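You operate a simulated robot arm through the tools that you are given. There is no shell and no other tool.

You are at the controls of a simulated two-armed robot. One attempt, no reset.

TASK
Test the trip: light off, press trip test, main switch off and on, light on again. Where these are worked on the way, their far stop is far enough and under half their travel is too little: main switch.
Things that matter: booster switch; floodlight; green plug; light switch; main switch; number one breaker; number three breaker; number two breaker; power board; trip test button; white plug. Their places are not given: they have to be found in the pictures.

The check looks at the end state, three seconds after you hand in, the way a careful person would. Anything else that was tipped, shoved, dropped, spilled or broken makes it a failure.

THE ROBOT
Two 7-joint arms with fingered hands on one trunk that stands fixed in place. Base frame: the origin is at the foot of the trunk, x ahead of it, y to its left, z up. Readings come in mm, degrees, newtons and seconds.
The left shoulder is at [20, 214, 1444], the right one opposite. With the tool pointing down near the work surface each hand reaches from about 100 to 540 mm from the base axis, measured 20 degrees to its own side. Payload 3.3 kg a hand.
The tool frame of a hand sits at the grasp point between the pads (the TCP): z along the fingers, y along the line on which they close. The tips reach 26 mm beyond it. The gripper opens to 132 mm; its body begins 73 mm behind the TCP. The gripper is a hand of 2 fingers: y runs from the thumb to the fingers, the wrist lies at [0, 0, -224] in the tool frame, and closing takes about 1.5 s.
Orientation is told as [roll, pitch, yaw] about the base's x, y, z axes, in that order, counted from this pose: with the fingers straight down and closing along the base's y, the tool's x points along the base's -x, its y along +y and its z along -z.

THE INTERFACE
- The arms move only by the tool move_arm. It takes "left_deltas", "right_deltas" or both (then of equal length, played together; a hand with none holds still); each is a list that holds one entry, the list of rows, each a list of 6 numbers: the shift along the tool's x, y, z in mm, then the turn, a rotation vector about the tool's x, y, z in degrees. In form: [[[dx, dy, dz, wx, wy, wz], ...]]. A call has 1 to 20 rows; each row shifts and turns the commanded pose from where the row before left it, along the tool's axes as they then stand. "left_gripper" and "right_gripper" are, for a hand that has rows, the gripper command, from -1 (fully open) to 1 (shut), values between in proportion, set as the call begins (left out, the last holds). A row lasts 0.2 s, in which the tool goes at most 50 mm and 8.6 degrees; a call with a longer step from one row to the next is refused whole, and so is a gripper value outside its range. A pose out of reach is approached as far as the arm can. The call stops where the force on the tool passes 40 N (or 10 N more than at its start, if that is more) or the arm is blocked; 0.2 s more then pass. Each finger travels about 153 mm/s and halts on what it meets, pressing with about 33 N; the grip force reading is that of the motor and also rises with nothing between the fingers. The clock runs only during rows and for 0.2 s after the last one: add rows that do not move to give the fingers time. It gives the time, the measured TCP pose, the force on the tool (base axes), the opening and the grip force at its end, in the units of the frame above (readings bear some noise), with the torque about the TCP (base axes, N m) and any sound that the robot's microphone picked up.
- Cameras (640 x 400 px; columns grow to the right, rows downward): "scene" is now at [91.8, -44.2, 1643.2]; the picture's right is [-0.48, -0.88, 0.00], its down [-0.29, 0.16, -0.94] and it looks along [0.83, -0.45, -0.33] (base axes); focal length 297 px, centre (320, 200). "left" rides on the left gripper at [-66, -3, -99] in its tool frame; the picture's right is [0.04, -1.00, 0.00], its down [0.83, 0.03, -0.55] and it looks along [0.55, 0.02, 0.83] (tool axes); focal length 261 px, centre (320, 200). "right" rides on the right gripper at [65, -3, -99] in its tool frame; the picture's right is [0.04, 1.00, 0.00], its down [-0.83, 0.03, -0.55] and it looks along [-0.55, 0.02, 0.83] (tool axes); focal length 261 px, centre (320, 200).
- camera(camera): a new picture of that camera. It takes no simulated time.
- slide_trunk(by): moves the trunk up (or, below 0, down) by that many mm; the arms and the scene camera ride with it, the base frame stays. It gives what a move gives, with no picture.
- grasp_type(shape, hand): the hand has 2 fingers and takes this shape, open, in about a second: jaw (thumb against the fingers, like two jaws); tri (thumb and two fingers); tip (a fingertip pinch); poke (one finger out to press); point (the index stretched); flat (the hand flat); cup (the hand cupped); fist (a fist). The gripper value then closes the fingers along that shape, each until it touches; the sizes above hold for jaw. It gives what a move gives, with no picture.
- aim_head(pan, tilt): turns the head with the scene camera to pan (to the left, within 86 degrees either way) and tilt (down, from -29 to 69), counted from straight ahead of the robot (the tilt from the chest, where the trunk bows). It gives what a move gives.
- pixel_to_xyz(camera, pixels): for up to 12 pixels [column, row] of the newest picture of that camera ("zoom" is the newest enlarged one), the place [x, y, z] in the base frame of the surface seen there, good to about 3 mm. It takes no simulated time.
- inspect(camera, box): a new picture of the part [left, top, right, bottom] of that camera's present view, enlarged. It takes no simulated time.
- job_done(): hands the job in; it is judged then, once.

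Open the grippers and draw the arms clear of the work before you hand the job in, unless the task says otherwise.

The tools are called after ">>>" by a JSON object that holds its "name" and its "arguments". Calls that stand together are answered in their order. move_arm: Moves the arms, as the interface text tells. Its arguments: {"type":"object","properties":{"left_deltas":{"type":"array","items":{"type":"array","items":{"type":"array","items":{"type":"number"}}}},"left_gripper":{"type":"number"},"right_deltas":{"type":"array","items":{"type":"array","items":{"type":"array","items":{"type":"number"}}}},"right_gripper":{"type":"number"}},"required":[]} The other tools are called the same way: slide_trunk (by) moves the trunk up or down; grasp_type (shape, hand) gives the hand a shape; aim_head (pan, tilt) turns the head that bears the scene camera; camera (camera) takes a picture; pixel_to_xyz (camera, pixels) gives the place of the surface under pixels of a picture; inspect (camera, box) takes an enlarged picture of a part of a camera's view; job_done () hands the job in.

At the start:

```text
time: 0.0
left_ee_pos: [279.2, -38.2, 1546.0]
left_orientation: [0.0, 0.1, 0.1]
left_force: [1.6, 0.4, 0.7]
left_moment: [-0.02, -0.02, -0.02]
left_finger_gap: 131.9
left_grasp_force: 0.1
left_shape: jaw
right_ee_pos: [287.0, -376.5, 1545.9]
right_orientation: [-0.2, 0.1, 0.0]
right_force: [-0.8, -0.4, 0.0]
right_moment: [0.01, -0.02, 0.01]
right_finger_gap: 131.8
right_grasp_force: 0.2
right_shape: jaw
trunk travel left (down, up): [-725.0, 36.0]
head pan, tilt (commanded): [-28.6, 19.1]
```

scene: 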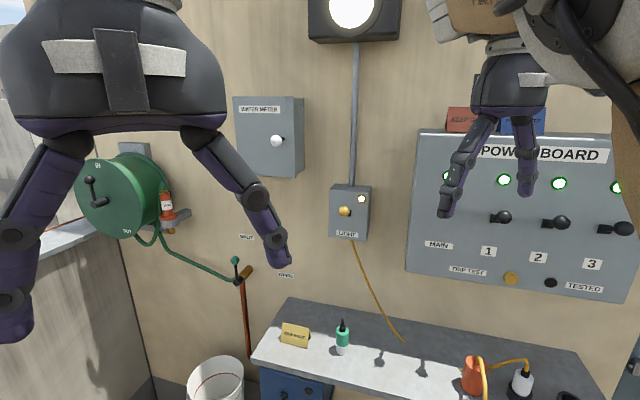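
right: 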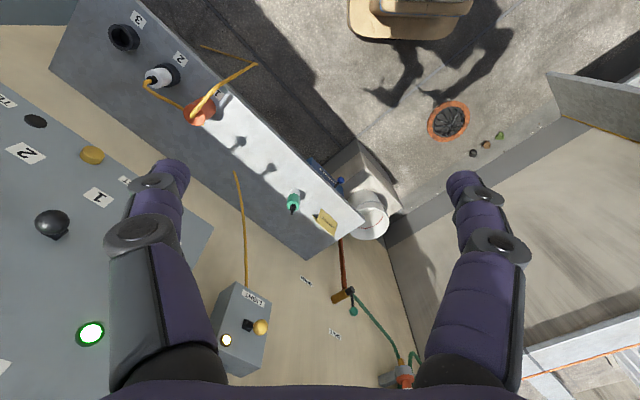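
left: 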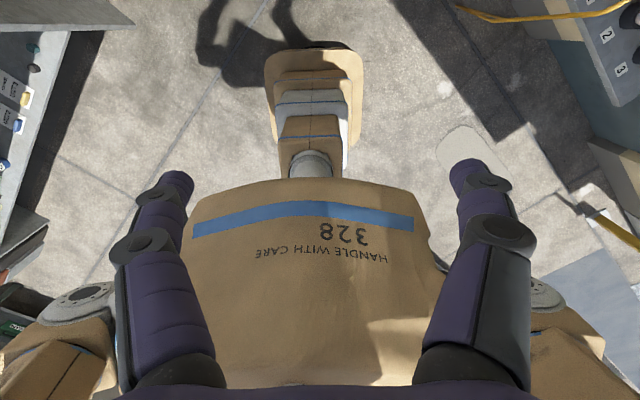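

The scene shows a power board at right (pixels 410-640, 130-300) and a light switch box at (350,212). I take enlarged pictures to see the details.

>>> {"name": "inspect", "arguments": {"camera": "scene", "box": [400, 100, 640, 310]}}

>>> {"name": "inspect", "arguments": {"camera": "scene", "box": [300, 160, 400, 260]}}

```text
1.90 times, centred on (520, 205) of scene
```

zoom: 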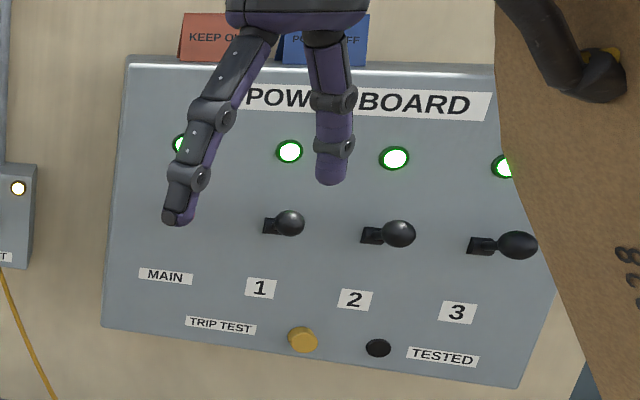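

```text
4.00 times, centred on (350, 210) of scene
```

zoom: 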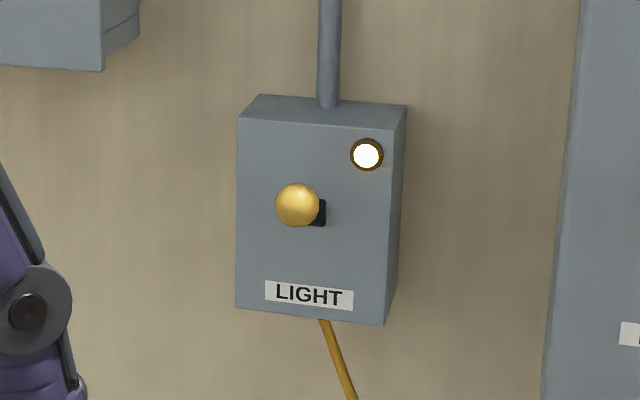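

The light switch is a brass knob at (297,205) in the zoom; I read out coordinates of the light box and the board.

>>> {"name": "pixel_to_xyz", "arguments": {"camera": "zoom", "pixels": [[297, 205], [321, 212], [367, 154], [245, 125], [385, 320], [240, 305], [395, 120], [310, 295], [200, 250], [320, 180]]}}

>>> {"name": "pixel_to_xyz", "arguments": {"camera": "scene", "pixels": [[447, 175], [503, 180], [505, 217], [495, 217], [559, 183], [562, 223], [624, 228], [511, 279], [550, 282], [440, 245], [488, 251], [592, 264]]}}

```text
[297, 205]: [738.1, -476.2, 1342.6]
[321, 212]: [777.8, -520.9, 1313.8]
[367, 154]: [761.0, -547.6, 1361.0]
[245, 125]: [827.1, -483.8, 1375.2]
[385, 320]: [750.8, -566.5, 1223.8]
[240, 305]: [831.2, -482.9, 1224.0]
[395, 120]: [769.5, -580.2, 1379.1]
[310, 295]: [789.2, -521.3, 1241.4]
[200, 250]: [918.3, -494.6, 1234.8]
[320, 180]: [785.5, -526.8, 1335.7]
```

```text
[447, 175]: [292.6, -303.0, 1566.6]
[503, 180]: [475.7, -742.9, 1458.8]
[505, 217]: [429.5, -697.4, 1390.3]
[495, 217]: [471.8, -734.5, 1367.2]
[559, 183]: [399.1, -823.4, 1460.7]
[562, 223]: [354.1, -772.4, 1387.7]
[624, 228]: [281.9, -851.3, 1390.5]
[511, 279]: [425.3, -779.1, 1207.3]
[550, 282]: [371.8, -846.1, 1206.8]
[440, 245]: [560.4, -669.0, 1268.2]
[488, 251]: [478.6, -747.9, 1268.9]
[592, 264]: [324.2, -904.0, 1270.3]
```

The hands block much of the view of the board, so I move the left hand to the left and look again before doing anything else.

>>> {"name": "move_arm", "arguments": {"left_deltas": [[[0, 45, 0, 0, 0, 0], [0, 45, 0, 0, 0, 0], [0, 45, 0, 0, 0, 0], [0, 45, 0, 0, 0, 0], [0, 45, 0, 0, 0, 0], [0, 45, 0, 0, 0, 0], [0, 30, 0, 0, 0, 0]]]}}

>>> {"name": "aim_head", "arguments": {"pan": -45, "tilt": 19}}

>>> {"name": "camera", "arguments": {"camera": "scene"}}

```text
time: 1.6
left_ee_pos: [258.5, 225.5, 1568.3]
left_orientation: [-0.1, 0.0, 0.0]
left_force: [-0.5, 0.5, 0.1]
left_moment: [0.01, -0.01, 0.0]
left_finger_gap: 132.3
left_grasp_force: 0.2
left_shape: jaw
left hand out of reach, approached as far as the arm can: row 3, 4, 7
right_ee_pos: [285.0, -377.3, 1545.4]
right_orientation: [0.0, 0.0, 0.0]
right_force: [0.1, -0.3, 0.2]
right_moment: [0.0, -0.03, 0.01]
right_finger_gap: 132.1
right_grasp_force: 0.0
right_shape: jaw
trunk travel left (down, up): [-725.0, 36.0]
head pan, tilt (commanded): [-28.6, 19.1]
```

```text
time: 2.4
left_ee_pos: [260.7, 228.4, 1568.3]
left_orientation: [-0.1, 0.0, -0.1]
left_force: [0.0, -0.5, -0.8]
left_moment: [-0.04, 0.04, 0.0]
left_finger_gap: 131.9
left_grasp_force: 0.0
left_shape: jaw
right_ee_pos: [287.6, -376.3, 1546.4]
right_orientation: [-0.1, 0.0, 0.1]
right_force: [0.1, 0.5, 0.7]
right_moment: [-0.01, -0.01, 0.03]
right_finger_gap: 132.2
right_grasp_force: 0.0
right_shape: jaw
trunk travel left (down, up): [-725.0, 36.0]
head pan, tilt (commanded): [-45.0, 19.0]
```

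```text
taken
```

scene: 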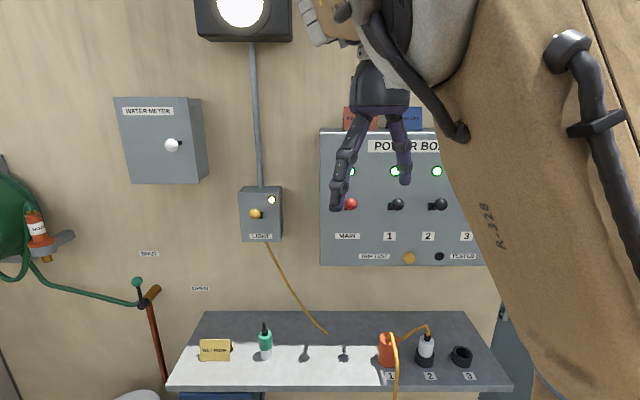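

Now the red main lever shows at (350,204) next to breakers at (397,204), (440,204). I zoom in on the board and the water meter box for details.

>>> {"name": "inspect", "arguments": {"camera": "scene", "box": [310, 100, 490, 275]}}

>>> {"name": "inspect", "arguments": {"camera": "scene", "box": [110, 80, 300, 260]}}

>>> {"name": "inspect", "arguments": {"camera": "scene", "box": [160, 290, 520, 400]}}

>>> {"name": "pixel_to_xyz", "arguments": {"camera": "scene", "pixels": [[351, 204], [398, 204], [441, 205], [409, 257], [439, 256], [410, 250], [330, 250], [330, 140], [255, 214], [268, 190], [175, 145], [358, 204]]}}

```text
2.29 times, centred on (400, 188) of scene
```

zoom: 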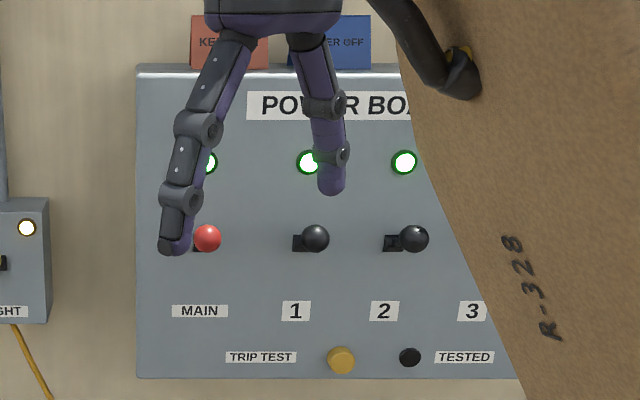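

```text
2.22 times, centred on (205, 170) of scene
```

zoom: 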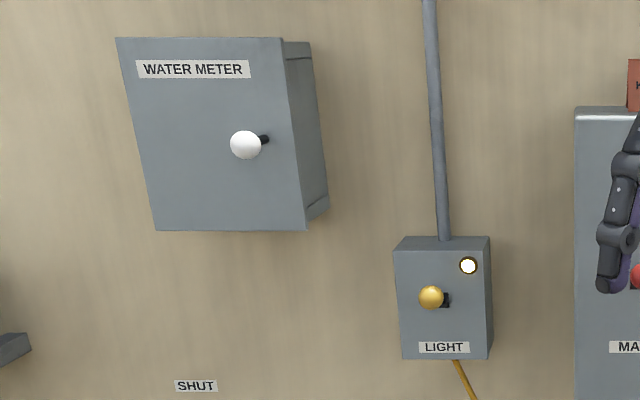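

```text
1.78 times, centred on (340, 345) of scene
```

zoom: 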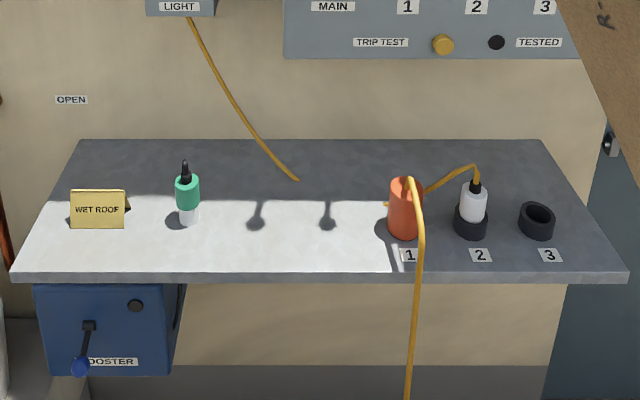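

```text
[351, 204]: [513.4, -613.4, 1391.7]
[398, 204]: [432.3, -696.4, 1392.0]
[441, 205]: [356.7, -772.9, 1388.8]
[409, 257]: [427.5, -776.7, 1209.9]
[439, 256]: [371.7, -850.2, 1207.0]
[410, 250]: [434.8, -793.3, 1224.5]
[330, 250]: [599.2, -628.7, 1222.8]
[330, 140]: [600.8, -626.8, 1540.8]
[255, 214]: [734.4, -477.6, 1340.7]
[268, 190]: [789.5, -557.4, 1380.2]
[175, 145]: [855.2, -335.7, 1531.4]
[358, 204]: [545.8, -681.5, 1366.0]
```

Working coordinates: s = (x−y)/√2 is depth toward the wall and t = −(x+y)/√2 is rightward. The board face is at s=868, the main knob at t=71, z≈1391, the trip button at t=247, z≈1210, and the light knob at s=857, t=−182, z≈1341. I yaw the right hand 45° toward the wall, lower it and bring it forward.

>>> {"name": "move_arm", "arguments": {"right_deltas": [[[0, 0, 15, 0, 0, 7.5], [0, 0, 25, 0, 0, 7.5], [0, 0, 25, 0, 0, 7.5], [0, 0, 25, 0, 0, 7.5], [0, 0, 25, 0, 0, 7.5], [0, 0, 25, 0, 0, 7.5], [-25, 0, 10, 0, 0, 0], [-35, 0, 0, 0, 0, 0], [-35, 0, 0, 0, 0, 0], [-35, 0, 0, 0, 0, 0]]]}}

>>> {"name": "camera", "arguments": {"camera": "scene"}}

```text
time: 4.6
left_ee_pos: [262.3, 226.1, 1567.9]
left_orientation: [0.0, 0.2, 0.0]
left_force: [0.8, 0.6, 0.2]
left_moment: [0.02, 0.01, 0.02]
left_finger_gap: 131.8
left_grasp_force: 0.0
left_shape: jaw
right_ee_pos: [324.8, -447.9, 1547.4]
right_orientation: [-0.1, 0.2, -41.2]
right_force: [-0.1, -1.1, 0.8]
right_moment: [0.0, 0.02, -0.03]
right_finger_gap: 132.0
right_grasp_force: 0.0
right_shape: jaw
right hand out of reach, approached as far as the arm can: row 1, 2, 3, 4, 5, 6, 7
trunk travel left (down, up): [-725.0, 36.0]
head pan, tilt (commanded): [-45.0, 19.0]
```

```text
taken
```

scene: 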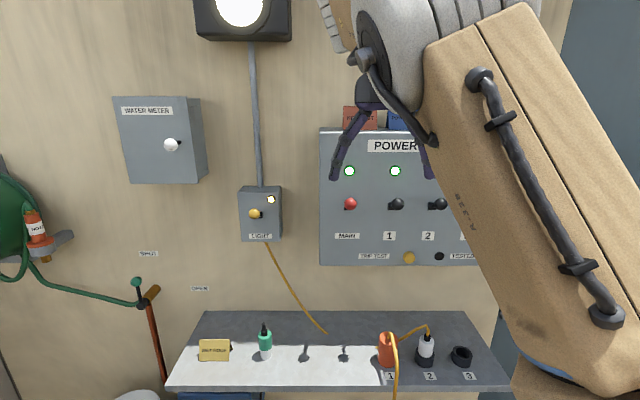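

The hand yawed to −41° but could not go down here (z stayed 1547). I try to pitch the tool toward the wall with forward motion.

>>> {"name": "move_arm", "arguments": {"right_deltas": [[[0, 0, 0, 0, 0, 0], [0, 0, 0, 0, -8, 0], [0, 0, 0, 0, -8, 0], [0, 0, 0, 0, -8, 0]]]}}

```text
time: 5.6
left_ee_pos: [262.1, 228.4, 1568.7]
left_orientation: [0.0, 0.0, 0.0]
left_force: [0.6, 0.5, 0.4]
left_moment: [-0.01, -0.01, 0.01]
left_finger_gap: 131.9
left_grasp_force: 0.2
left_shape: jaw
right_ee_pos: [349.8, -461.1, 1626.2]
right_orientation: [-0.1, -23.9, -41.2]
right_force: [0.3, -0.4, -0.3]
right_moment: [0.01, 0.0, -0.01]
right_finger_gap: 131.7
right_grasp_force: 0.1
right_shape: jaw
right hand out of reach, approached as far as the arm can: row 2, 3, 4
trunk travel left (down, up): [-725.0, 36.0]
head pan, tilt (commanded): [-45.0, 19.0]
```

Rotation worked, but the hand rose to z=1626. I test moving straight toward the wall (forward along e) from here.

>>> {"name": "move_arm", "arguments": {"right_deltas": [[[-36.5, 0, 16.3, 0, 0, 0], [-36.5, 0, 16.3, 0, 0, 0], [-36.5, 0, 16.3, 0, 0, 0]]]}}

>>> {"name": "camera", "arguments": {"camera": "scene"}}

```text
time: 6.4
left_ee_pos: [258.4, 224.5, 1567.1]
left_orientation: [0.1, 0.0, 0.0]
left_force: [0.3, -0.1, 0.8]
left_moment: [0.02, 0.0, -0.02]
left_finger_gap: 132.0
left_grasp_force: 0.1
left_shape: jaw
right_ee_pos: [435.3, -543.1, 1625.5]
right_orientation: [-0.1, -24.1, -41.3]
right_force: [0.5, -0.6, 0.5]
right_moment: [0.02, 0.0, -0.01]
right_finger_gap: 131.9
right_grasp_force: 0.0
right_shape: jaw
right hand out of reach, approached as far as the arm can: row 3
trunk travel left (down, up): [-725.0, 36.0]
head pan, tilt (commanded): [-45.0, 19.0]
```

```text
taken
```

scene: 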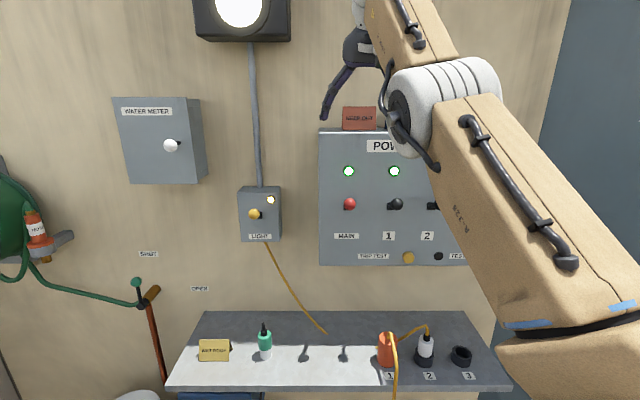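

The forearm points upward with the hand bent sharply down, so the wrist flexion is the limit. I retract a bit and pitch the hand up about the wrist.

>>> {"name": "move_arm", "arguments": {"right_deltas": [[[36.5, 0, -16.3, 0, 0, 0], [36.5, 0, -16.3, 0, 0, 0], [36.5, 0, -16.3, 0, 0, 0], [-31.2, 0, -2.2, 0, -8, 0], [-31.2, 0, -2.2, 0, -8, 0], [-31.2, 0, -2.2, 0, -8, 0], [-31.2, 0, -2.2, 0, -8, 0]]]}}

```text
time: 8.0
left_ee_pos: [261.5, 227.0, 1567.4]
left_orientation: [-0.2, 0.0, 0.0]
left_force: [0.0, 0.3, -0.1]
left_moment: [0.0, -0.03, 0.04]
left_finger_gap: 131.8
left_grasp_force: 0.0
left_shape: jaw
right_ee_pos: [447.3, -544.0, 1752.3]
right_orientation: [-0.9, -54.8, -41.3]
right_force: [-0.4, -0.2, 0.2]
right_moment: [-0.01, -0.01, -0.01]
right_finger_gap: 132.0
right_grasp_force: 0.1
right_shape: jaw
right hand out of reach, approached as far as the arm can: row 1, 2, 7
trunk travel left (down, up): [-725.0, 36.0]
head pan, tilt (commanded): [-45.0, 19.0]
```

Pitch is now −55° and the hand is high (z=1752). I lower it straight down while staying clear of the wall.

>>> {"name": "move_arm", "arguments": {"right_deltas": [[[32.8, 0, 23, 0, 0, 0], [32.8, 0, 23, 0, 0, 0], [32.8, 0, 23, 0, 0, 0], [32.8, 0, 23, 0, 0, 0]]]}}

>>> {"name": "camera", "arguments": {"camera": "scene"}}

```text
time: 9.0
left_ee_pos: [260.5, 228.7, 1567.1]
left_orientation: [-0.2, 0.0, 0.0]
left_force: [-0.5, 0.1, -0.2]
left_moment: [0.01, -0.01, 0.04]
left_finger_gap: 131.9
left_grasp_force: 0.0
left_shape: jaw
right_ee_pos: [422.1, -512.4, 1731.5]
right_orientation: [-0.4, -55.4, -41.0]
right_force: [-0.1, 0.1, 0.3]
right_moment: [0.01, 0.0, 0.03]
right_finger_gap: 132.1
right_grasp_force: 0.1
right_shape: jaw
right hand out of reach, approached as far as the arm can: row 1, 2, 3, 4
trunk travel left (down, up): [-725.0, 36.0]
head pan, tilt (commanded): [-45.0, 19.0]
```

```text
taken
```

scene: 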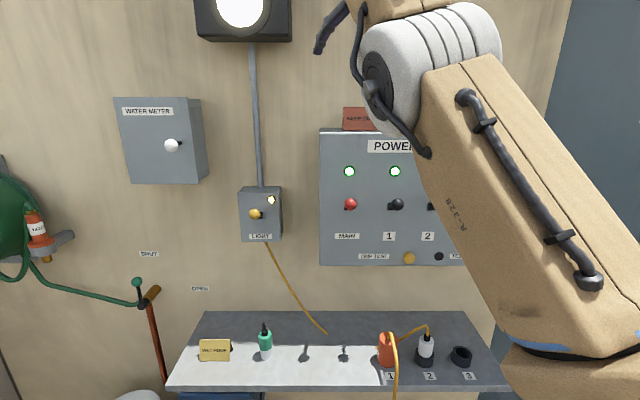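

Lowering is blocked by wrist limits at this pitch, so I finish the pitch to horizontal about the wrist first.

>>> {"name": "move_arm", "arguments": {"right_deltas": [[[-27.3, 0, -1.7, 0, -7, 0], [-27.3, 0, -1.7, 0, -7, 0], [-27.3, 0, -1.7, 0, -7, 0], [-27.3, 0, -1.7, 0, -7, 0], [-27.3, 0, -1.7, 0, -7, 0]]]}}

```text
time: 10.2
left_ee_pos: [260.9, 225.8, 1566.6]
left_orientation: [-0.1, 0.0, 0.0]
left_force: [-0.3, -0.9, -0.4]
left_moment: [0.03, 0.0, 0.0]
left_finger_gap: 132.1
left_grasp_force: 0.0
left_shape: jaw
right_ee_pos: [450.6, -523.6, 1931.0]
right_orientation: [-177.4, -89.0, 136.2]
right_force: [0.4, 0.4, -0.5]
right_moment: [0.0, -0.05, -0.03]
right_finger_gap: 131.8
right_grasp_force: 0.1
right_shape: jaw
right hand out of reach, approached as far as the arm can: row 1, 2, 3
trunk travel left (down, up): [-725.0, 36.0]
head pan, tilt (commanded): [-45.0, 19.0]
```

The tool is now horizontal pointing at the wall (pitch −89°) but high at z=1931. I lower it along tool +x (base −z).

>>> {"name": "move_arm", "arguments": {"right_deltas": [[[40, 0, 0, 0, 0, 0], [40, 0, 0, 0, 0, 0], [40, 0, 0, 0, 0, 0], [40, 0, 0, 0, 0, 0], [40, 0, 0, 0, 0, 0], [40, 0, 0, 0, 0, 0]]]}}

>>> {"name": "camera", "arguments": {"camera": "scene"}}

```text
time: 11.6
left_ee_pos: [261.6, 226.4, 1567.2]
left_orientation: [-0.1, 0.1, 0.0]
left_force: [-0.3, 0.3, -0.4]
left_moment: [-0.01, -0.01, -0.01]
left_finger_gap: 131.9
left_grasp_force: 0.0
left_shape: jaw
right_ee_pos: [566.9, -559.3, 1838.6]
right_orientation: [-173.5, -89.2, 132.2]
right_force: [0.3, 0.5, 0.6]
right_moment: [0.01, -0.01, 0.0]
right_finger_gap: 132.1
right_grasp_force: 0.1
right_shape: jaw
right hand out of reach, approached as far as the arm can: row 1, 2, 3, 4, 5, 6
trunk travel left (down, up): [-725.0, 36.0]
head pan, tilt (commanded): [-45.0, 19.0]
```

```text
taken
```

scene: 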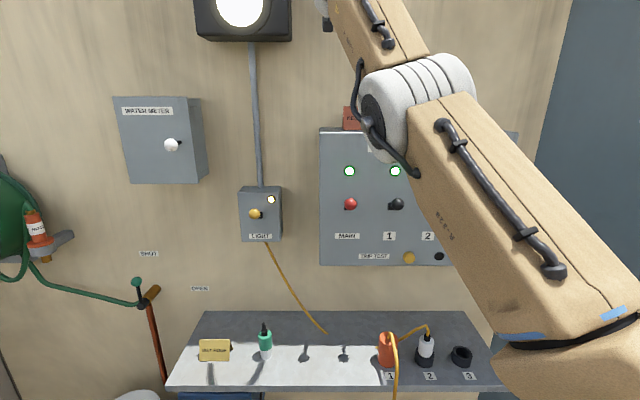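

The arm seems near full extension (shoulder–wrist about 584 mm), which confuses the motion. I try small steps: retract along −z of the tool (away from the wall) 10 mm per row.

>>> {"name": "move_arm", "arguments": {"right_deltas": [[[0, 0, -10, 0, 0, 0], [0, 0, -10, 0, 0, 0], [0, 0, -10, 0, 0, 0], [0, 0, -10, 0, 0, 0]]]}}

>>> {"name": "move_arm", "arguments": {"right_deltas": [[[10, 0, 0, 0, 0, 0], [10, 0, 0, 0, 0, 0], [10, 0, 0, 0, 0, 0], [10, 0, 0, 0, 0, 0]]]}}

```text
time: 12.6
left_ee_pos: [261.3, 226.7, 1568.3]
left_orientation: [-0.1, 0.1, 0.0]
left_force: [-1.5, -0.9, 0.2]
left_moment: [0.0, 0.02, -0.02]
left_finger_gap: 131.8
left_grasp_force: 0.1
left_shape: jaw
right_ee_pos: [552.1, -535.6, 1857.7]
right_orientation: [-172.7, -89.2, 131.4]
right_force: [0.3, -0.4, 0.8]
right_moment: [0.0, -0.03, -0.03]
right_finger_gap: 131.9
right_grasp_force: 0.0
right_shape: jaw
right hand out of reach, approached as far as the arm can: row 1, 2, 3, 4
trunk travel left (down, up): [-725.0, 36.0]
head pan, tilt (commanded): [-45.0, 19.0]
```

```text
time: 13.6
left_ee_pos: [261.0, 227.3, 1567.9]
left_orientation: [-0.1, 0.0, -0.1]
left_force: [-0.1, 0.3, 1.2]
left_moment: [-0.02, -0.01, 0.02]
left_finger_gap: 132.0
left_grasp_force: 0.1
left_shape: jaw
right_ee_pos: [571.7, -542.5, 1836.8]
right_orientation: [-174.5, -89.3, 133.2]
right_force: [-0.2, 0.1, -0.7]
right_moment: [0.0, 0.0, -0.01]
right_finger_gap: 132.0
right_grasp_force: 0.2
right_shape: jaw
right hand out of reach, approached as far as the arm can: row 1, 2, 3, 4
trunk travel left (down, up): [-725.0, 36.0]
head pan, tilt (commanded): [-45.0, 19.0]
```

The hand moves as if on a sphere about the shoulder: the elbow seems straight. I look at both arms with the head camera to understand the posture.

>>> {"name": "aim_head", "arguments": {"pan": -45, "tilt": -25}}

>>> {"name": "camera", "arguments": {"camera": "scene"}}

>>> {"name": "aim_head", "arguments": {"pan": 40, "tilt": -10}}

>>> {"name": "camera", "arguments": {"camera": "scene"}}

>>> {"name": "camera", "arguments": {"camera": "left"}}

>>> {"name": "camera", "arguments": {"camera": "right"}}

```text
time: 14.7
left_ee_pos: [260.6, 227.4, 1568.5]
left_orientation: [-0.1, 0.0, 0.0]
left_force: [-0.4, -0.3, 0.1]
left_moment: [-0.01, -0.02, 0.0]
left_finger_gap: 131.9
left_grasp_force: 0.0
left_shape: jaw
right_ee_pos: [570.8, -541.2, 1837.9]
right_orientation: [-172.7, -89.3, 131.4]
right_force: [0.2, 0.1, -0.7]
right_moment: [-0.01, -0.03, 0.01]
right_finger_gap: 131.9
right_grasp_force: 0.0
right_shape: jaw
trunk travel left (down, up): [-725.0, 36.0]
head pan, tilt (commanded): [-45.0, -25.0]
```

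```text
taken
```

scene: 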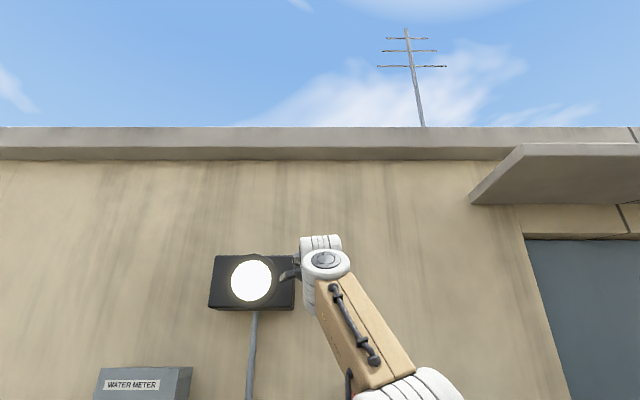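

```text
time: 16.3
left_ee_pos: [260.2, 227.3, 1568.5]
left_orientation: [-0.2, 0.1, 0.1]
left_force: [-0.4, 0.1, 0.2]
left_moment: [0.01, 0.01, -0.01]
left_finger_gap: 131.9
left_grasp_force: 0.0
left_shape: jaw
right_ee_pos: [572.8, -543.1, 1836.2]
right_orientation: [-172.7, -89.2, 131.4]
right_force: [-1.5, 0.3, -0.7]
right_moment: [0.03, -0.01, -0.01]
right_finger_gap: 131.9
right_grasp_force: 0.0
right_shape: jaw
trunk travel left (down, up): [-725.0, 36.0]
head pan, tilt (commanded): [40.0, -10.0]
```

```text
taken
```

scene: 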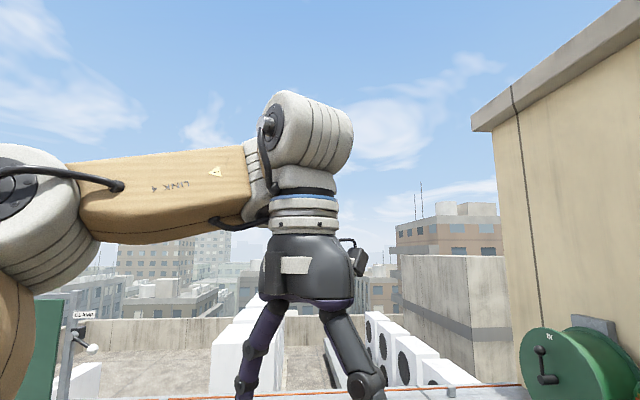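

```text
taken
```

left: 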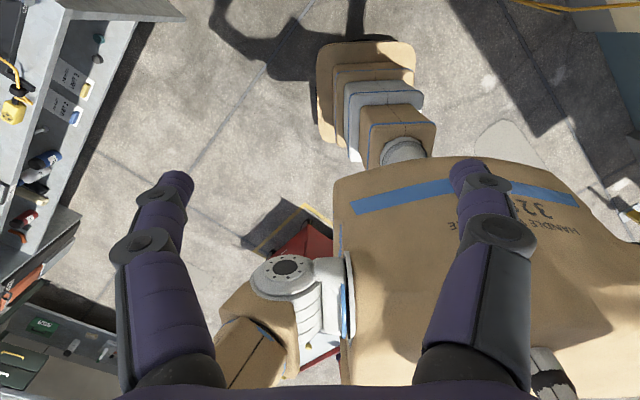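

```text
taken
```

right: 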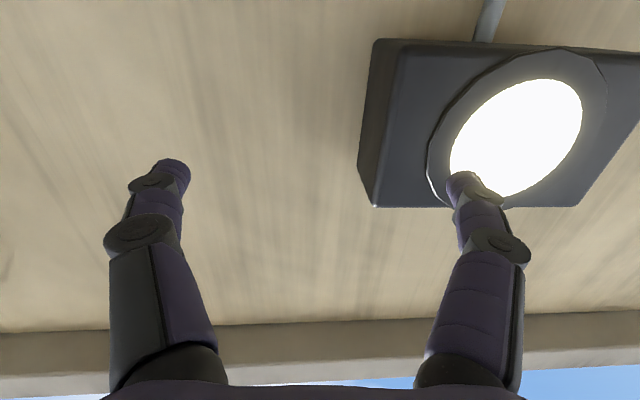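

The right hand is near the floodlight (finger tip at (460,190) in its view), so I first shift it to the right (tool −y) away from it.

>>> {"name": "move_arm", "arguments": {"right_deltas": [[[0, -30, 0, 0, 0, 0], [0, -30, 0, 0, 0, 0], [0, -30, 0, 0, 0, 0], [0, -30, 0, 0, 0, 0], [0, -30, 0, 0, 0, 0]]]}}

>>> {"name": "aim_head", "arguments": {"pan": -45, "tilt": 5}}

>>> {"name": "camera", "arguments": {"camera": "scene"}}

```text
time: 17.5
left_ee_pos: [259.6, 226.9, 1567.9]
left_orientation: [-0.1, -0.1, 0.0]
left_force: [-0.1, -0.7, 0.0]
left_moment: [0.02, -0.01, -0.04]
left_finger_gap: 132.0
left_grasp_force: 0.1
left_shape: jaw
right_ee_pos: [488.9, -666.1, 1857.8]
right_orientation: [-173.3, -89.1, 132.0]
right_force: [1.0, 0.5, 0.3]
right_moment: [0.0, 0.0, 0.02]
right_finger_gap: 132.0
right_grasp_force: 0.0
right_shape: jaw
right hand out of reach, approached as far as the arm can: row 1, 2, 3, 5
trunk travel left (down, up): [-725.0, 36.0]
head pan, tilt (commanded): [40.0, -10.0]
```

```text
time: 19.1
left_ee_pos: [260.9, 227.2, 1567.0]
left_orientation: [-0.1, 0.1, 0.0]
left_force: [0.0, 0.3, 0.1]
left_moment: [0.0, -0.04, 0.0]
left_finger_gap: 132.0
left_grasp_force: 0.1
left_shape: jaw
right_ee_pos: [490.3, -663.4, 1858.4]
right_orientation: [-173.2, -89.1, 131.9]
right_force: [0.7, 0.1, -0.3]
right_moment: [-0.01, -0.02, 0.01]
right_finger_gap: 131.8
right_grasp_force: 0.1
right_shape: jaw
trunk travel left (down, up): [-725.0, 36.0]
head pan, tilt (commanded): [-45.0, 5.0]
```

```text
taken
```

scene: 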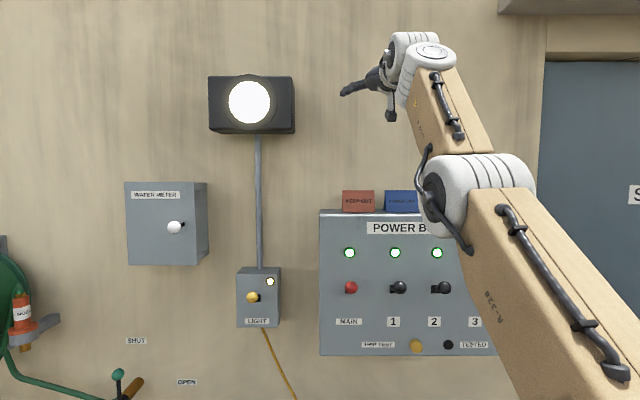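

The arm is fully stretched (elbow at (470,195), wrist at (415,50)). I command a radial retraction toward the shoulder, down and back together, to get the elbow to bend.

>>> {"name": "move_arm", "arguments": {"right_deltas": [[[31, 0, -32, 0, 0, 0], [31, 0, -32, 0, 0, 0], [31, 0, -32, 0, 0, 0], [31, 0, -32, 0, 0, 0]]]}}

>>> {"name": "camera", "arguments": {"camera": "scene"}}

```text
time: 20.1
left_ee_pos: [260.6, 226.6, 1567.8]
left_orientation: [-0.1, 0.0, 0.0]
left_force: [0.2, 0.0, 0.1]
left_moment: [-0.02, 0.03, 0.0]
left_finger_gap: 131.9
left_grasp_force: 0.1
left_shape: jaw
right_ee_pos: [490.8, -658.1, 1858.3]
right_orientation: [-174.2, -89.1, 133.0]
right_force: [-0.2, 0.4, -0.7]
right_moment: [0.02, 0.04, 0.01]
right_finger_gap: 131.9
right_grasp_force: 0.0
right_shape: jaw
right hand out of reach, approached as far as the arm can: row 1, 2, 3, 4
trunk travel left (down, up): [-725.0, 36.0]
head pan, tilt (commanded): [-45.0, 5.0]
```

```text
taken
```

scene: 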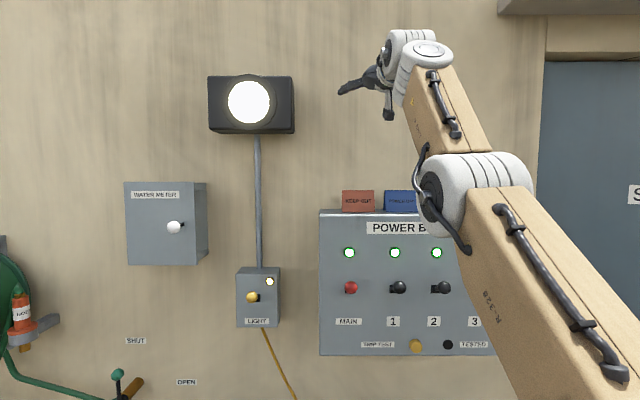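

No motion at all; steps that big need too much elbow change at the singularity. I try tiny radial steps (3 mm) over 20 rows.

>>> {"name": "move_arm", "arguments": {"right_deltas": [[[2, 0, -2, 0, 0, 0], [2, 0, -2, 0, 0, 0], [2, 0, -2, 0, 0, 0], [2, 0, -2, 0, 0, 0], [2, 0, -2, 0, 0, 0], [2, 0, -2, 0, 0, 0], [2, 0, -2, 0, 0, 0], [2, 0, -2, 0, 0, 0], [2, 0, -2, 0, 0, 0], [2, 0, -2, 0, 0, 0]]]}}

```text
time: 22.3
left_ee_pos: [260.7, 227.0, 1567.5]
left_orientation: [-0.1, -0.1, 0.1]
left_force: [0.6, 0.6, -0.6]
left_moment: [0.0, 0.01, 0.03]
left_finger_gap: 131.8
left_grasp_force: 0.1
left_shape: jaw
right_ee_pos: [476.4, -643.6, 1840.9]
right_orientation: [-173.2, -89.0, 132.0]
right_force: [0.2, -0.3, -0.2]
right_moment: [0.03, 0.01, -0.01]
right_finger_gap: 132.1
right_grasp_force: 0.2
right_shape: jaw
right hand out of reach, approached as far as the arm can: row 1
trunk travel left (down, up): [-725.0, 36.0]
head pan, tilt (commanded): [-45.0, 5.0]
```

Small steps work: it retracted about 27 mm. I continue retracting radially with slightly bigger steps.

>>> {"name": "move_arm", "arguments": {"right_deltas": [[[4, 0, -4, 0, 0, 0], [4, 0, -4, 0, 0, 0], [5, 0, -5, 0, 0, 0], [5, 0, -5, 0, 0, 0], [6, 0, -6, 0, 0, 0], [6, 0, -6, 0, 0, 0], [7, 0, -7, 0, 0, 0], [7, 0, -7, 0, 0, 0], [8, 0, -8, 0, 0, 0], [8, 0, -8, 0, 0, 0], [8, 0, -8, 0, 0, 0], [8, 0, -8, 0, 0, 0]]]}}

```text
time: 24.9
left_ee_pos: [260.7, 227.3, 1567.4]
left_orientation: [-0.2, -0.1, 0.0]
left_force: [0.0, -0.6, 0.4]
left_moment: [0.03, 0.02, -0.02]
left_finger_gap: 132.1
left_grasp_force: 0.1
left_shape: jaw
right_ee_pos: [420.4, -595.8, 1763.7]
right_orientation: [-173.8, -88.9, 132.6]
right_force: [-0.5, -0.9, -0.8]
right_moment: [0.0, -0.02, 0.03]
right_finger_gap: 131.9
right_grasp_force: 0.2
right_shape: jaw
trunk travel left (down, up): [-725.0, 36.0]
head pan, tilt (commanded): [-45.0, 5.0]
```

Good, all rows reached. Now I lower the hand straight down in 13 mm steps, keeping s≈718.

>>> {"name": "move_arm", "arguments": {"right_deltas": [[[13, 0, 0, 0, 0, 0], [13, 0, 0, 0, 0, 0], [13, 0, 0, 0, 0, 0], [13, 0, 0, 0, 0, 0], [13, 0, 0, 0, 0, 0], [13, 0, 0, 0, 0, 0], [13, 0, 0, 0, 0, 0], [13, 0, 0, 0, 0, 0], [13, 0, 0, 0, 0, 0], [13, 0, 0, 0, 0, 0], [13, 0, 0, 0, 0, 0], [13, 0, 0, 0, 0, 0], [13, 0, 0, 0, 0, 0], [13, 0, 0, 0, 0, 0], [13, 0, 0, 0, 0, 0], [13, 0, 0, 0, 0, 0]]]}}

>>> {"name": "camera", "arguments": {"camera": "scene"}}

```text
time: 28.3
left_ee_pos: [261.5, 228.1, 1568.0]
left_orientation: [-0.1, 0.0, 0.0]
left_force: [1.2, 0.1, -0.1]
left_moment: [0.0, -0.01, -0.01]
left_finger_gap: 132.0
left_grasp_force: 0.0
left_shape: jaw
right_ee_pos: [424.3, -600.0, 1553.9]
right_orientation: [-171.5, -89.0, 130.2]
right_force: [-0.5, -0.7, 0.1]
right_moment: [0.02, 0.0, 0.0]
right_finger_gap: 131.9
right_grasp_force: 0.1
right_shape: jaw
trunk travel left (down, up): [-725.0, 36.0]
head pan, tilt (commanded): [-45.0, 5.0]
```

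```text
taken
```

scene: 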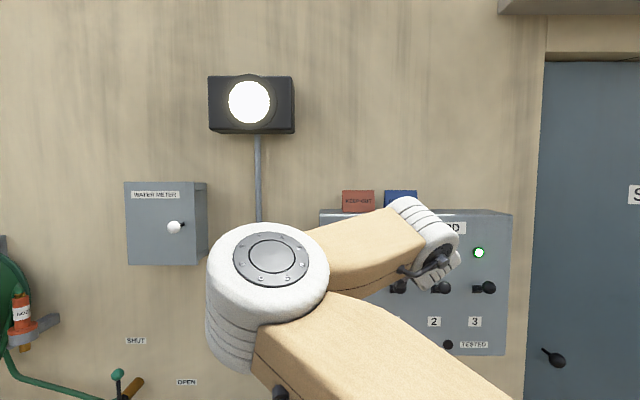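

The arm is now bent and controllable, with the tool horizontal at s≈724, t≈124, z≈1554. I lower the trunk 80 mm to bring the shoulder to the level of the switches, and close the right fingers for pressing.

>>> {"name": "slide_trunk", "arguments": {"by": -80}}

>>> {"name": "move_arm", "arguments": {"right_deltas": [[[0, 0, 0, 1.9, 0, 0], [0, 0, 0, 1.8, 0, 0], [0, 0, 0, 0, 0, 0], [0, 0, 0, 0, 0, 0], [0, 0, 0, 0, 0, 0], [0, 0, 0, 0, 0, 0], [0, 0, 0, 0, 0, 0], [0, 0, 0, 0, 0, 0]]], "right_gripper": 1}}

>>> {"name": "camera", "arguments": {"camera": "right"}}

>>> {"name": "camera", "arguments": {"camera": "scene"}}

```text
time: 29.4
left_ee_pos: [260.3, 224.8, 1487.6]
left_orientation: [0.0, 0.0, 0.0]
left_force: [-0.1, 0.5, 0.6]
left_moment: [0.0, -0.01, 0.01]
left_finger_gap: 131.7
left_grasp_force: 0.1
left_shape: jaw
right_ee_pos: [423.8, -597.5, 1474.5]
right_orientation: [-174.5, -89.0, 133.3]
right_force: [-0.7, -0.1, -0.1]
right_moment: [0.03, 0.0, -0.01]
right_finger_gap: 131.7
right_grasp_force: 0.0
right_shape: jaw
trunk travel left (down, up): [-645.0, 116.0]
head pan, tilt (commanded): [-45.0, 5.0]
```

```text
time: 31.2
left_ee_pos: [260.7, 226.8, 1486.6]
left_orientation: [-0.1, -0.1, 0.0]
left_force: [0.5, -1.1, 0.8]
left_moment: [0.03, 0.0, 0.02]
left_finger_gap: 131.9
left_grasp_force: 0.0
left_shape: jaw
right_ee_pos: [424.1, -598.1, 1474.2]
right_orientation: [-177.6, -89.0, 132.5]
right_force: [-0.1, 0.2, -0.2]
right_moment: [-0.01, -0.01, -0.01]
right_finger_gap: 0.0
right_grasp_force: 32.6
right_shape: jaw
trunk travel left (down, up): [-645.0, 116.0]
head pan, tilt (commanded): [-45.0, 5.0]
```

```text
taken
```

right: 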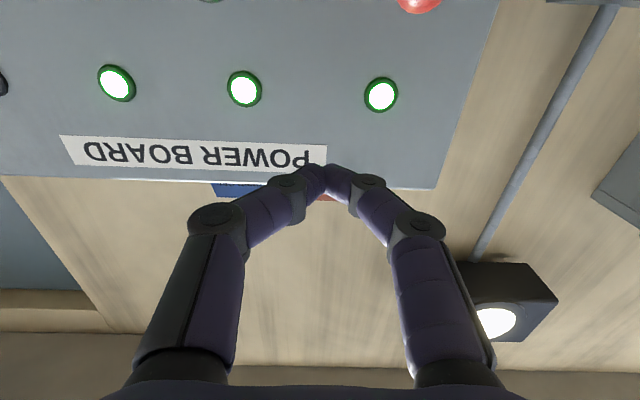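

```text
taken
```

scene: 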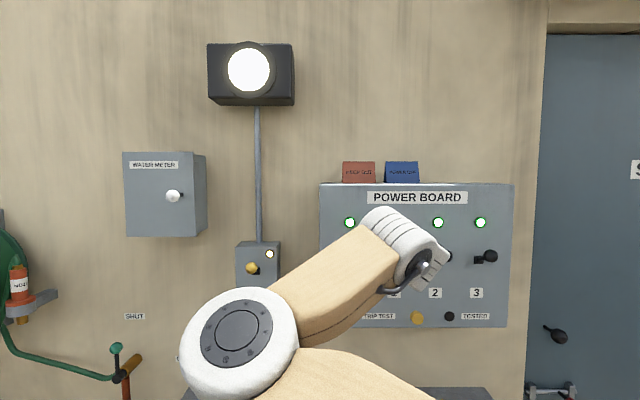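

The closed fingers form an arch with tips meeting at (325,180) in the hand view; board indicators are all green. I move the closed hand left toward the light box at t≈−182, descending to z≈1400.

>>> {"name": "move_arm", "arguments": {"right_deltas": [[[3.7, 15, 0, 0, 0, 0], [3.7, 15, 0, 0, 0, 0], [3.7, 15, 0, 0, 0, 0], [3.7, 15, 0, 0, 0, 0], [3.7, 15, 0, 0, 0, 0], [3.7, 15, 0, 0, 0, 0], [3.7, 15, 0, 0, 0, 0], [3.7, 15, 0, 0, 0, 0], [3.7, 15, 0, 0, 0, 0], [3.7, 15, 0, 0, 0, 0], [3.7, 15, 0, 0, 0, 0], [3.7, 15, 0, 0, 0, 0], [3.7, 15, 0, 0, 0, 0], [3.7, 15, 0, 0, 0, 0], [3.7, 15, 0, 0, 0, 0], [3.7, 15, 0, 0, 0, 0], [3.7, 15, 0, 0, 0, 0], [3.7, 15, 0, 0, 0, 0], [3.7, 15, 0, 0, 0, 0], [3.7, 15, 0, 0, 0, 0]]]}}

>>> {"name": "camera", "arguments": {"camera": "right"}}

>>> {"name": "camera", "arguments": {"camera": "scene"}}

```text
time: 35.5
left_ee_pos: [261.1, 226.3, 1486.2]
left_orientation: [0.0, 0.0, 0.0]
left_force: [-0.5, -0.8, -0.2]
left_moment: [0.02, 0.02, 0.02]
left_finger_gap: 132.1
left_grasp_force: 0.0
left_shape: jaw
right_ee_pos: [475.3, -526.6, 1465.0]
right_orientation: [-152.3, -88.8, 105.9]
right_force: [0.7, 0.3, 0.0]
right_moment: [-0.01, 0.0, -0.01]
right_finger_gap: 0.0
right_grasp_force: 33.1
right_shape: jaw
right hand out of reach, approached as far as the arm can: row 6, 7, 8, 9, 10, 11, 12, 13, 14, 15, 16, 17, 18, 19, 20
trunk travel left (down, up): [-645.0, 116.0]
head pan, tilt (commanded): [-45.0, 5.0]
```

```text
taken
```

right: 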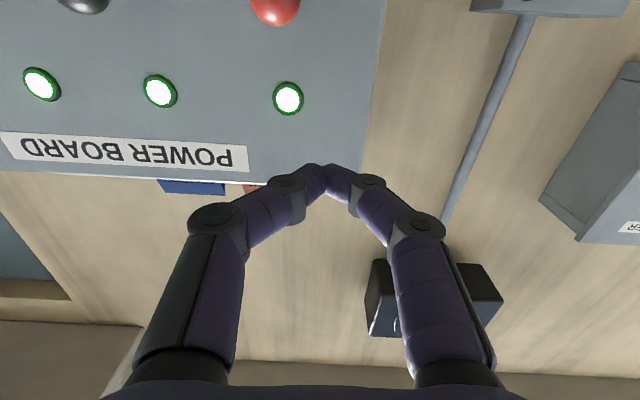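

```text
taken
```

scene: 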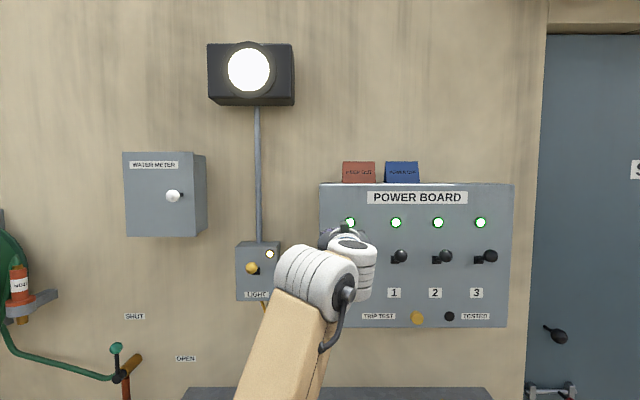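

The hand stopped at t≈36 with the forearm now coming from below. I try smaller steps to the left.

>>> {"name": "move_arm", "arguments": {"right_deltas": [[[0, 4, 0, 0, 0, 0], [0, 4, 0, 0, 0, 0], [0, 4, 0, 0, 0, 0], [0, 4, 0, 0, 0, 0], [0, 4, 0, 0, 0, 0], [0, 4, 0, 0, 0, 0], [0, 4, 0, 0, 0, 0], [0, 4, 0, 0, 0, 0]]]}}

```text
time: 37.2
left_ee_pos: [261.4, 226.9, 1486.8]
left_orientation: [0.0, 0.0, -0.1]
left_force: [0.2, -0.3, 0.0]
left_moment: [-0.02, 0.01, 0.05]
left_finger_gap: 132.0
left_grasp_force: 0.1
left_shape: jaw
right_ee_pos: [476.5, -521.7, 1465.6]
right_orientation: [-154.2, -88.7, 107.9]
right_force: [-0.1, -0.1, 0.1]
right_moment: [-0.06, 0.01, -0.01]
right_finger_gap: 0.0
right_grasp_force: 33.1
right_shape: jaw
right hand out of reach, approached as far as the arm can: row 1, 3, 4, 5, 6, 7, 8
trunk travel left (down, up): [-645.0, 116.0]
head pan, tilt (commanded): [-45.0, 5.0]
```

The elbow has folded inward and blocks the way. I raise the hand again so the arm is more extended, moving slightly left on the way.

>>> {"name": "move_arm", "arguments": {"right_deltas": [[[-10, -4, 0, 0, 0, 0], [-10, -4, 0, 0, 0, 0], [-12, 0, 0, 0, 0, 0], [-12, 0, 0, 0, 0, 0], [-12, 0, 0, 0, 0, 0], [-12, 0, 0, 0, 0, 0], [-12, 0, 0, 0, 0, 0], [-12, 0, 0, 0, 0, 0], [-12, 0, 0, 0, 0, 0], [-12, 0, 0, 0, 0, 0], [-12, 0, 0, 0, 0, 0], [-12, 0, 0, 0, 0, 0]]]}}

>>> {"name": "camera", "arguments": {"camera": "scene"}}

```text
time: 39.9
left_ee_pos: [261.0, 226.7, 1487.2]
left_orientation: [0.0, 0.0, 0.0]
left_force: [-0.1, 0.6, -0.1]
left_moment: [-0.02, 0.02, 0.02]
left_finger_gap: 131.6
left_grasp_force: 0.0
left_shape: jaw
right_ee_pos: [474.9, -522.8, 1602.3]
right_orientation: [-163.7, -89.3, 118.1]
right_force: [0.4, -0.6, 0.3]
right_moment: [0.02, 0.01, -0.01]
right_finger_gap: 0.0
right_grasp_force: 32.7
right_shape: jaw
trunk travel left (down, up): [-645.0, 116.0]
head pan, tilt (commanded): [-45.0, 5.0]
```

```text
taken
```

scene: 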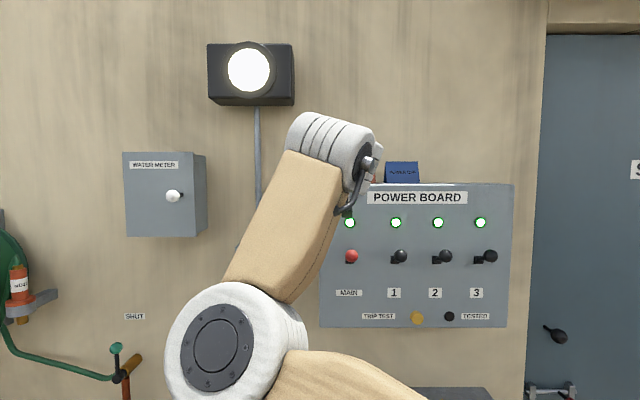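

At this height all rows were reached. I move left at z≈1600 in small steps to see how far it goes.

>>> {"name": "move_arm", "arguments": {"right_deltas": [[[-6, 8, 0, 0, 0, 0], [-6, 8, 0, 0, 0, 0], [-6, 8, 0, 0, 0, 0], [-6, 8, 0, 0, 0, 0], [-6, 8, 0, 0, 0, 0], [-6, 8, 0, 0, 0, 0], [-6, 8, 0, 0, 0, 0], [-6, 8, 0, 0, 0, 0], [-6, 8, 0, 0, 0, 0], [-6, 8, 0, 0, 0, 0], [-6, 8, 0, 0, 0, 0], [-6, 8, 0, 0, 0, 0]]]}}

>>> {"name": "camera", "arguments": {"camera": "scene"}}

```text
time: 42.6
left_ee_pos: [261.3, 226.7, 1487.0]
left_orientation: [0.0, 0.0, 0.0]
left_force: [0.6, 0.0, 0.0]
left_moment: [0.01, 0.0, 0.01]
left_finger_gap: 132.0
left_grasp_force: 0.0
left_shape: jaw
right_ee_pos: [521.6, -502.2, 1668.8]
right_orientation: [-10.3, -89.4, -36.9]
right_force: [0.2, -0.7, 0.8]
right_moment: [0.01, -0.04, 0.02]
right_finger_gap: 0.0
right_grasp_force: 33.3
right_shape: jaw
right hand out of reach, approached as far as the arm can: row 8, 9, 10, 11, 12
trunk travel left (down, up): [-645.0, 116.0]
head pan, tilt (commanded): [-45.0, 5.0]
stopped in row 12 (right hand): the arm was blocked; the commanded pose is now the measured one
```

```text
taken
```

scene: 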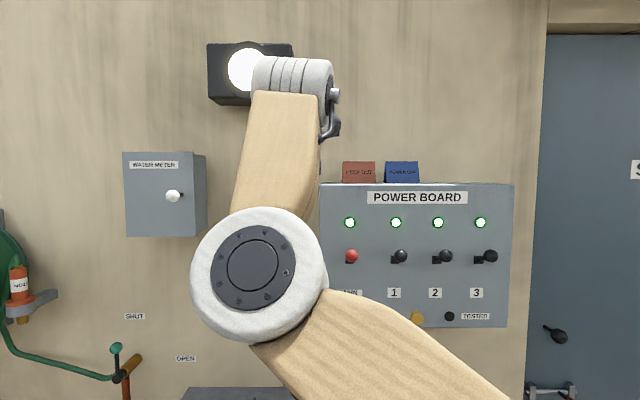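

The arm reports being blocked at a joint limit. The tool's roll is free for my purposes, so I try rolling the hand (wz negative) to release the wrist-roll joint.

>>> {"name": "move_arm", "arguments": {"right_deltas": [[[0, 0, 0, 0, 0, -7], [0, 0, 0, 0, 0, -7], [0, 0, 0, 0, 0, -7], [0, 0, 0, 0, 0, -7], [0, 0, 0, 0, 0, -7], [0, 0, 0, 0, 0, -7]]]}}

```text
time: 44.0
left_ee_pos: [261.0, 226.8, 1486.7]
left_orientation: [0.0, 0.0, 0.1]
left_force: [-0.1, -0.3, 0.0]
left_moment: [0.02, 0.02, 0.01]
left_finger_gap: 131.9
left_grasp_force: 0.1
left_shape: jaw
right_ee_pos: [520.2, -503.5, 1669.0]
right_orientation: [-89.0, -48.0, 41.8]
right_force: [0.1, 0.3, -0.4]
right_moment: [0.03, 0.03, 0.02]
right_finger_gap: 0.1
right_grasp_force: 32.6
right_shape: jaw
trunk travel left (down, up): [-645.0, 116.0]
head pan, tilt (commanded): [-45.0, 5.0]
```

Rolling worked fully. Now I try moving left (base −t) with the rolled hand.

>>> {"name": "move_arm", "arguments": {"right_deltas": [[[-6.7, 7.4, 0, 0, 0, 0], [-6.7, 7.4, 0, 0, 0, 0], [-6.7, 7.4, 0, 0, 0, 0], [-6.7, 7.4, 0, 0, 0, 0], [-6.7, 7.4, 0, 0, 0, 0], [-6.7, 7.4, 0, 0, 0, 0], [-6.7, 7.4, 0, 0, 0, 0], [-6.7, 7.4, 0, 0, 0, 0]]]}}

>>> {"name": "camera", "arguments": {"camera": "scene"}}

```text
time: 45.9
left_ee_pos: [260.1, 225.9, 1487.4]
left_orientation: [0.0, 0.0, -0.1]
left_force: [-0.1, 0.0, -0.4]
left_moment: [-0.02, 0.0, -0.01]
left_finger_gap: 132.1
left_grasp_force: 0.0
left_shape: jaw
right_ee_pos: [581.6, -457.0, 1662.2]
right_orientation: [-87.9, -47.6, 40.3]
right_force: [-0.1, -0.5, -0.2]
right_moment: [-0.03, 0.01, -0.06]
right_finger_gap: 0.2
right_grasp_force: 33.3
right_shape: jaw
trunk travel left (down, up): [-645.0, 116.0]
head pan, tilt (commanded): [-45.0, 5.0]
```

```text
taken
```

scene: 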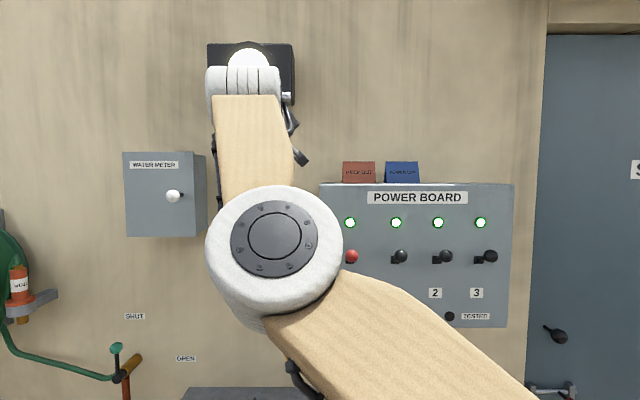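

Rolling freed the arm; TCP is now at s≈734, t≈−88, z≈1662. I roll the remaining ~48° so the finger plane is vertical and yaw the tool about 18° to the left for reach.

>>> {"name": "move_arm", "arguments": {"right_deltas": [[[0, 0, 0, 0, 0, -6.9], [0, 0, 0, 0, 0, -6.9], [0, 0, 0, 0, 0, -6.9], [0, 0, 0, 0, 0, -6.9], [0, 0, 0, 0, 0, -6.9], [0, 0, 0, 0, 0, -6.9], [0, 0, 0, 0, 0, -6.9], [0, 0, 0, 0, -4, 0], [0, 0, 0, 0, -4, 0], [0, 0, 0, 0, -4, 0], [0, 0, 0, 0, -4, 0]]]}}

```text
time: 48.2
left_ee_pos: [260.6, 226.1, 1487.4]
left_orientation: [0.0, 0.1, -0.1]
left_force: [-0.4, -1.5, -0.2]
left_moment: [-0.02, 0.02, -0.01]
left_finger_gap: 131.5
left_grasp_force: 0.0
left_shape: jaw
right_ee_pos: [580.3, -460.0, 1661.8]
right_orientation: [-88.6, 0.5, 57.7]
right_force: [0.3, 0.2, -0.4]
right_moment: [-0.02, -0.01, 0.01]
right_finger_gap: 0.0
right_grasp_force: 33.2
right_shape: jaw
trunk travel left (down, up): [-645.0, 116.0]
head pan, tilt (commanded): [-45.0, 5.0]
```

The hand is now rolled with finger plane vertical and the tool azimuth −32°. I move left ~97 mm and then down toward z≈1400.

>>> {"name": "move_arm", "arguments": {"right_deltas": [[[-9.75, 5, 2.2, 0, 0, 0], [-9.75, 5, 2.2, 0, 0, 0], [-9.75, 5, 2.2, 0, 0, 0], [-9.75, 5, 2.2, 0, 0, 0], [-9.75, 5, 2.2, 0, 0, 0], [-9.75, 5, 2.2, 0, 0, 0], [-9.75, 5, 2.2, 0, 0, 0], [-9.75, 5, 2.2, 0, 0, 0], [-9.75, 5, 2.2, 0, 0, 0], [-9.75, 5, 2.2, 0, 0, 0], [0, 13, 0, 0, 0, 0], [0, 13, 0, 0, 0, 0], [0, 13, 0, 0, 0, 0], [0, 13, 0, 0, 0, 0], [0, 13, 0, 0, 0, 0], [0, 13, 0, 0, 0, 0], [0, 13, 0, 0, 0, 0], [0, 13, 0, 0, 0, 0]]]}}

>>> {"name": "camera", "arguments": {"camera": "scene"}}

>>> {"name": "camera", "arguments": {"camera": "right"}}

```text
time: 52.0
left_ee_pos: [260.4, 226.4, 1487.0]
left_orientation: [0.1, 0.0, 0.0]
left_force: [0.2, 0.2, -0.2]
left_moment: [-0.03, 0.01, -0.02]
left_finger_gap: 131.7
left_grasp_force: 0.0
left_shape: jaw
right_ee_pos: [646.8, -382.2, 1519.3]
right_orientation: [-89.9, 0.2, 57.8]
right_force: [-0.3, -0.4, 0.2]
right_moment: [-0.01, 0.01, 0.01]
right_finger_gap: 0.0
right_grasp_force: 32.8
right_shape: jaw
trunk travel left (down, up): [-645.0, 116.0]
head pan, tilt (commanded): [-45.0, 5.0]
```

```text
taken
```

scene: 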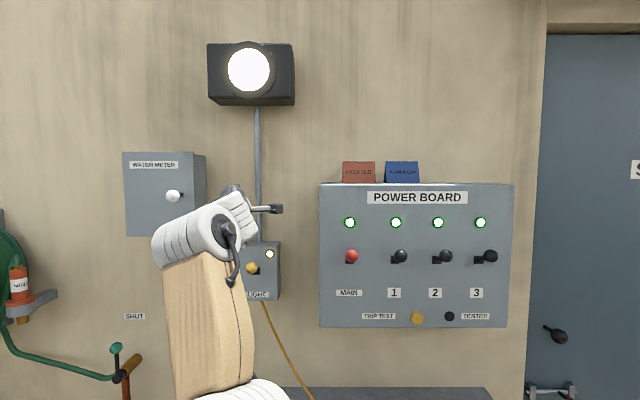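

```text
taken
```

right: 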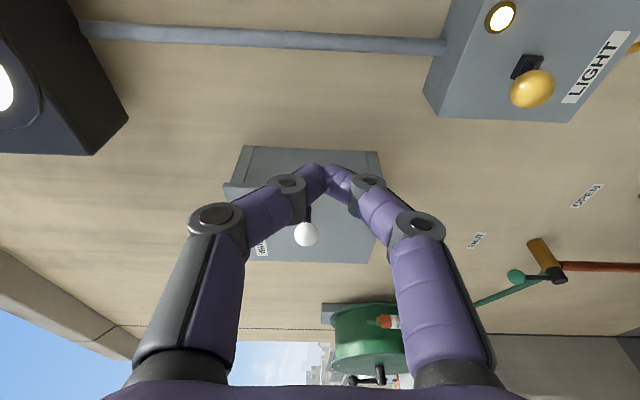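

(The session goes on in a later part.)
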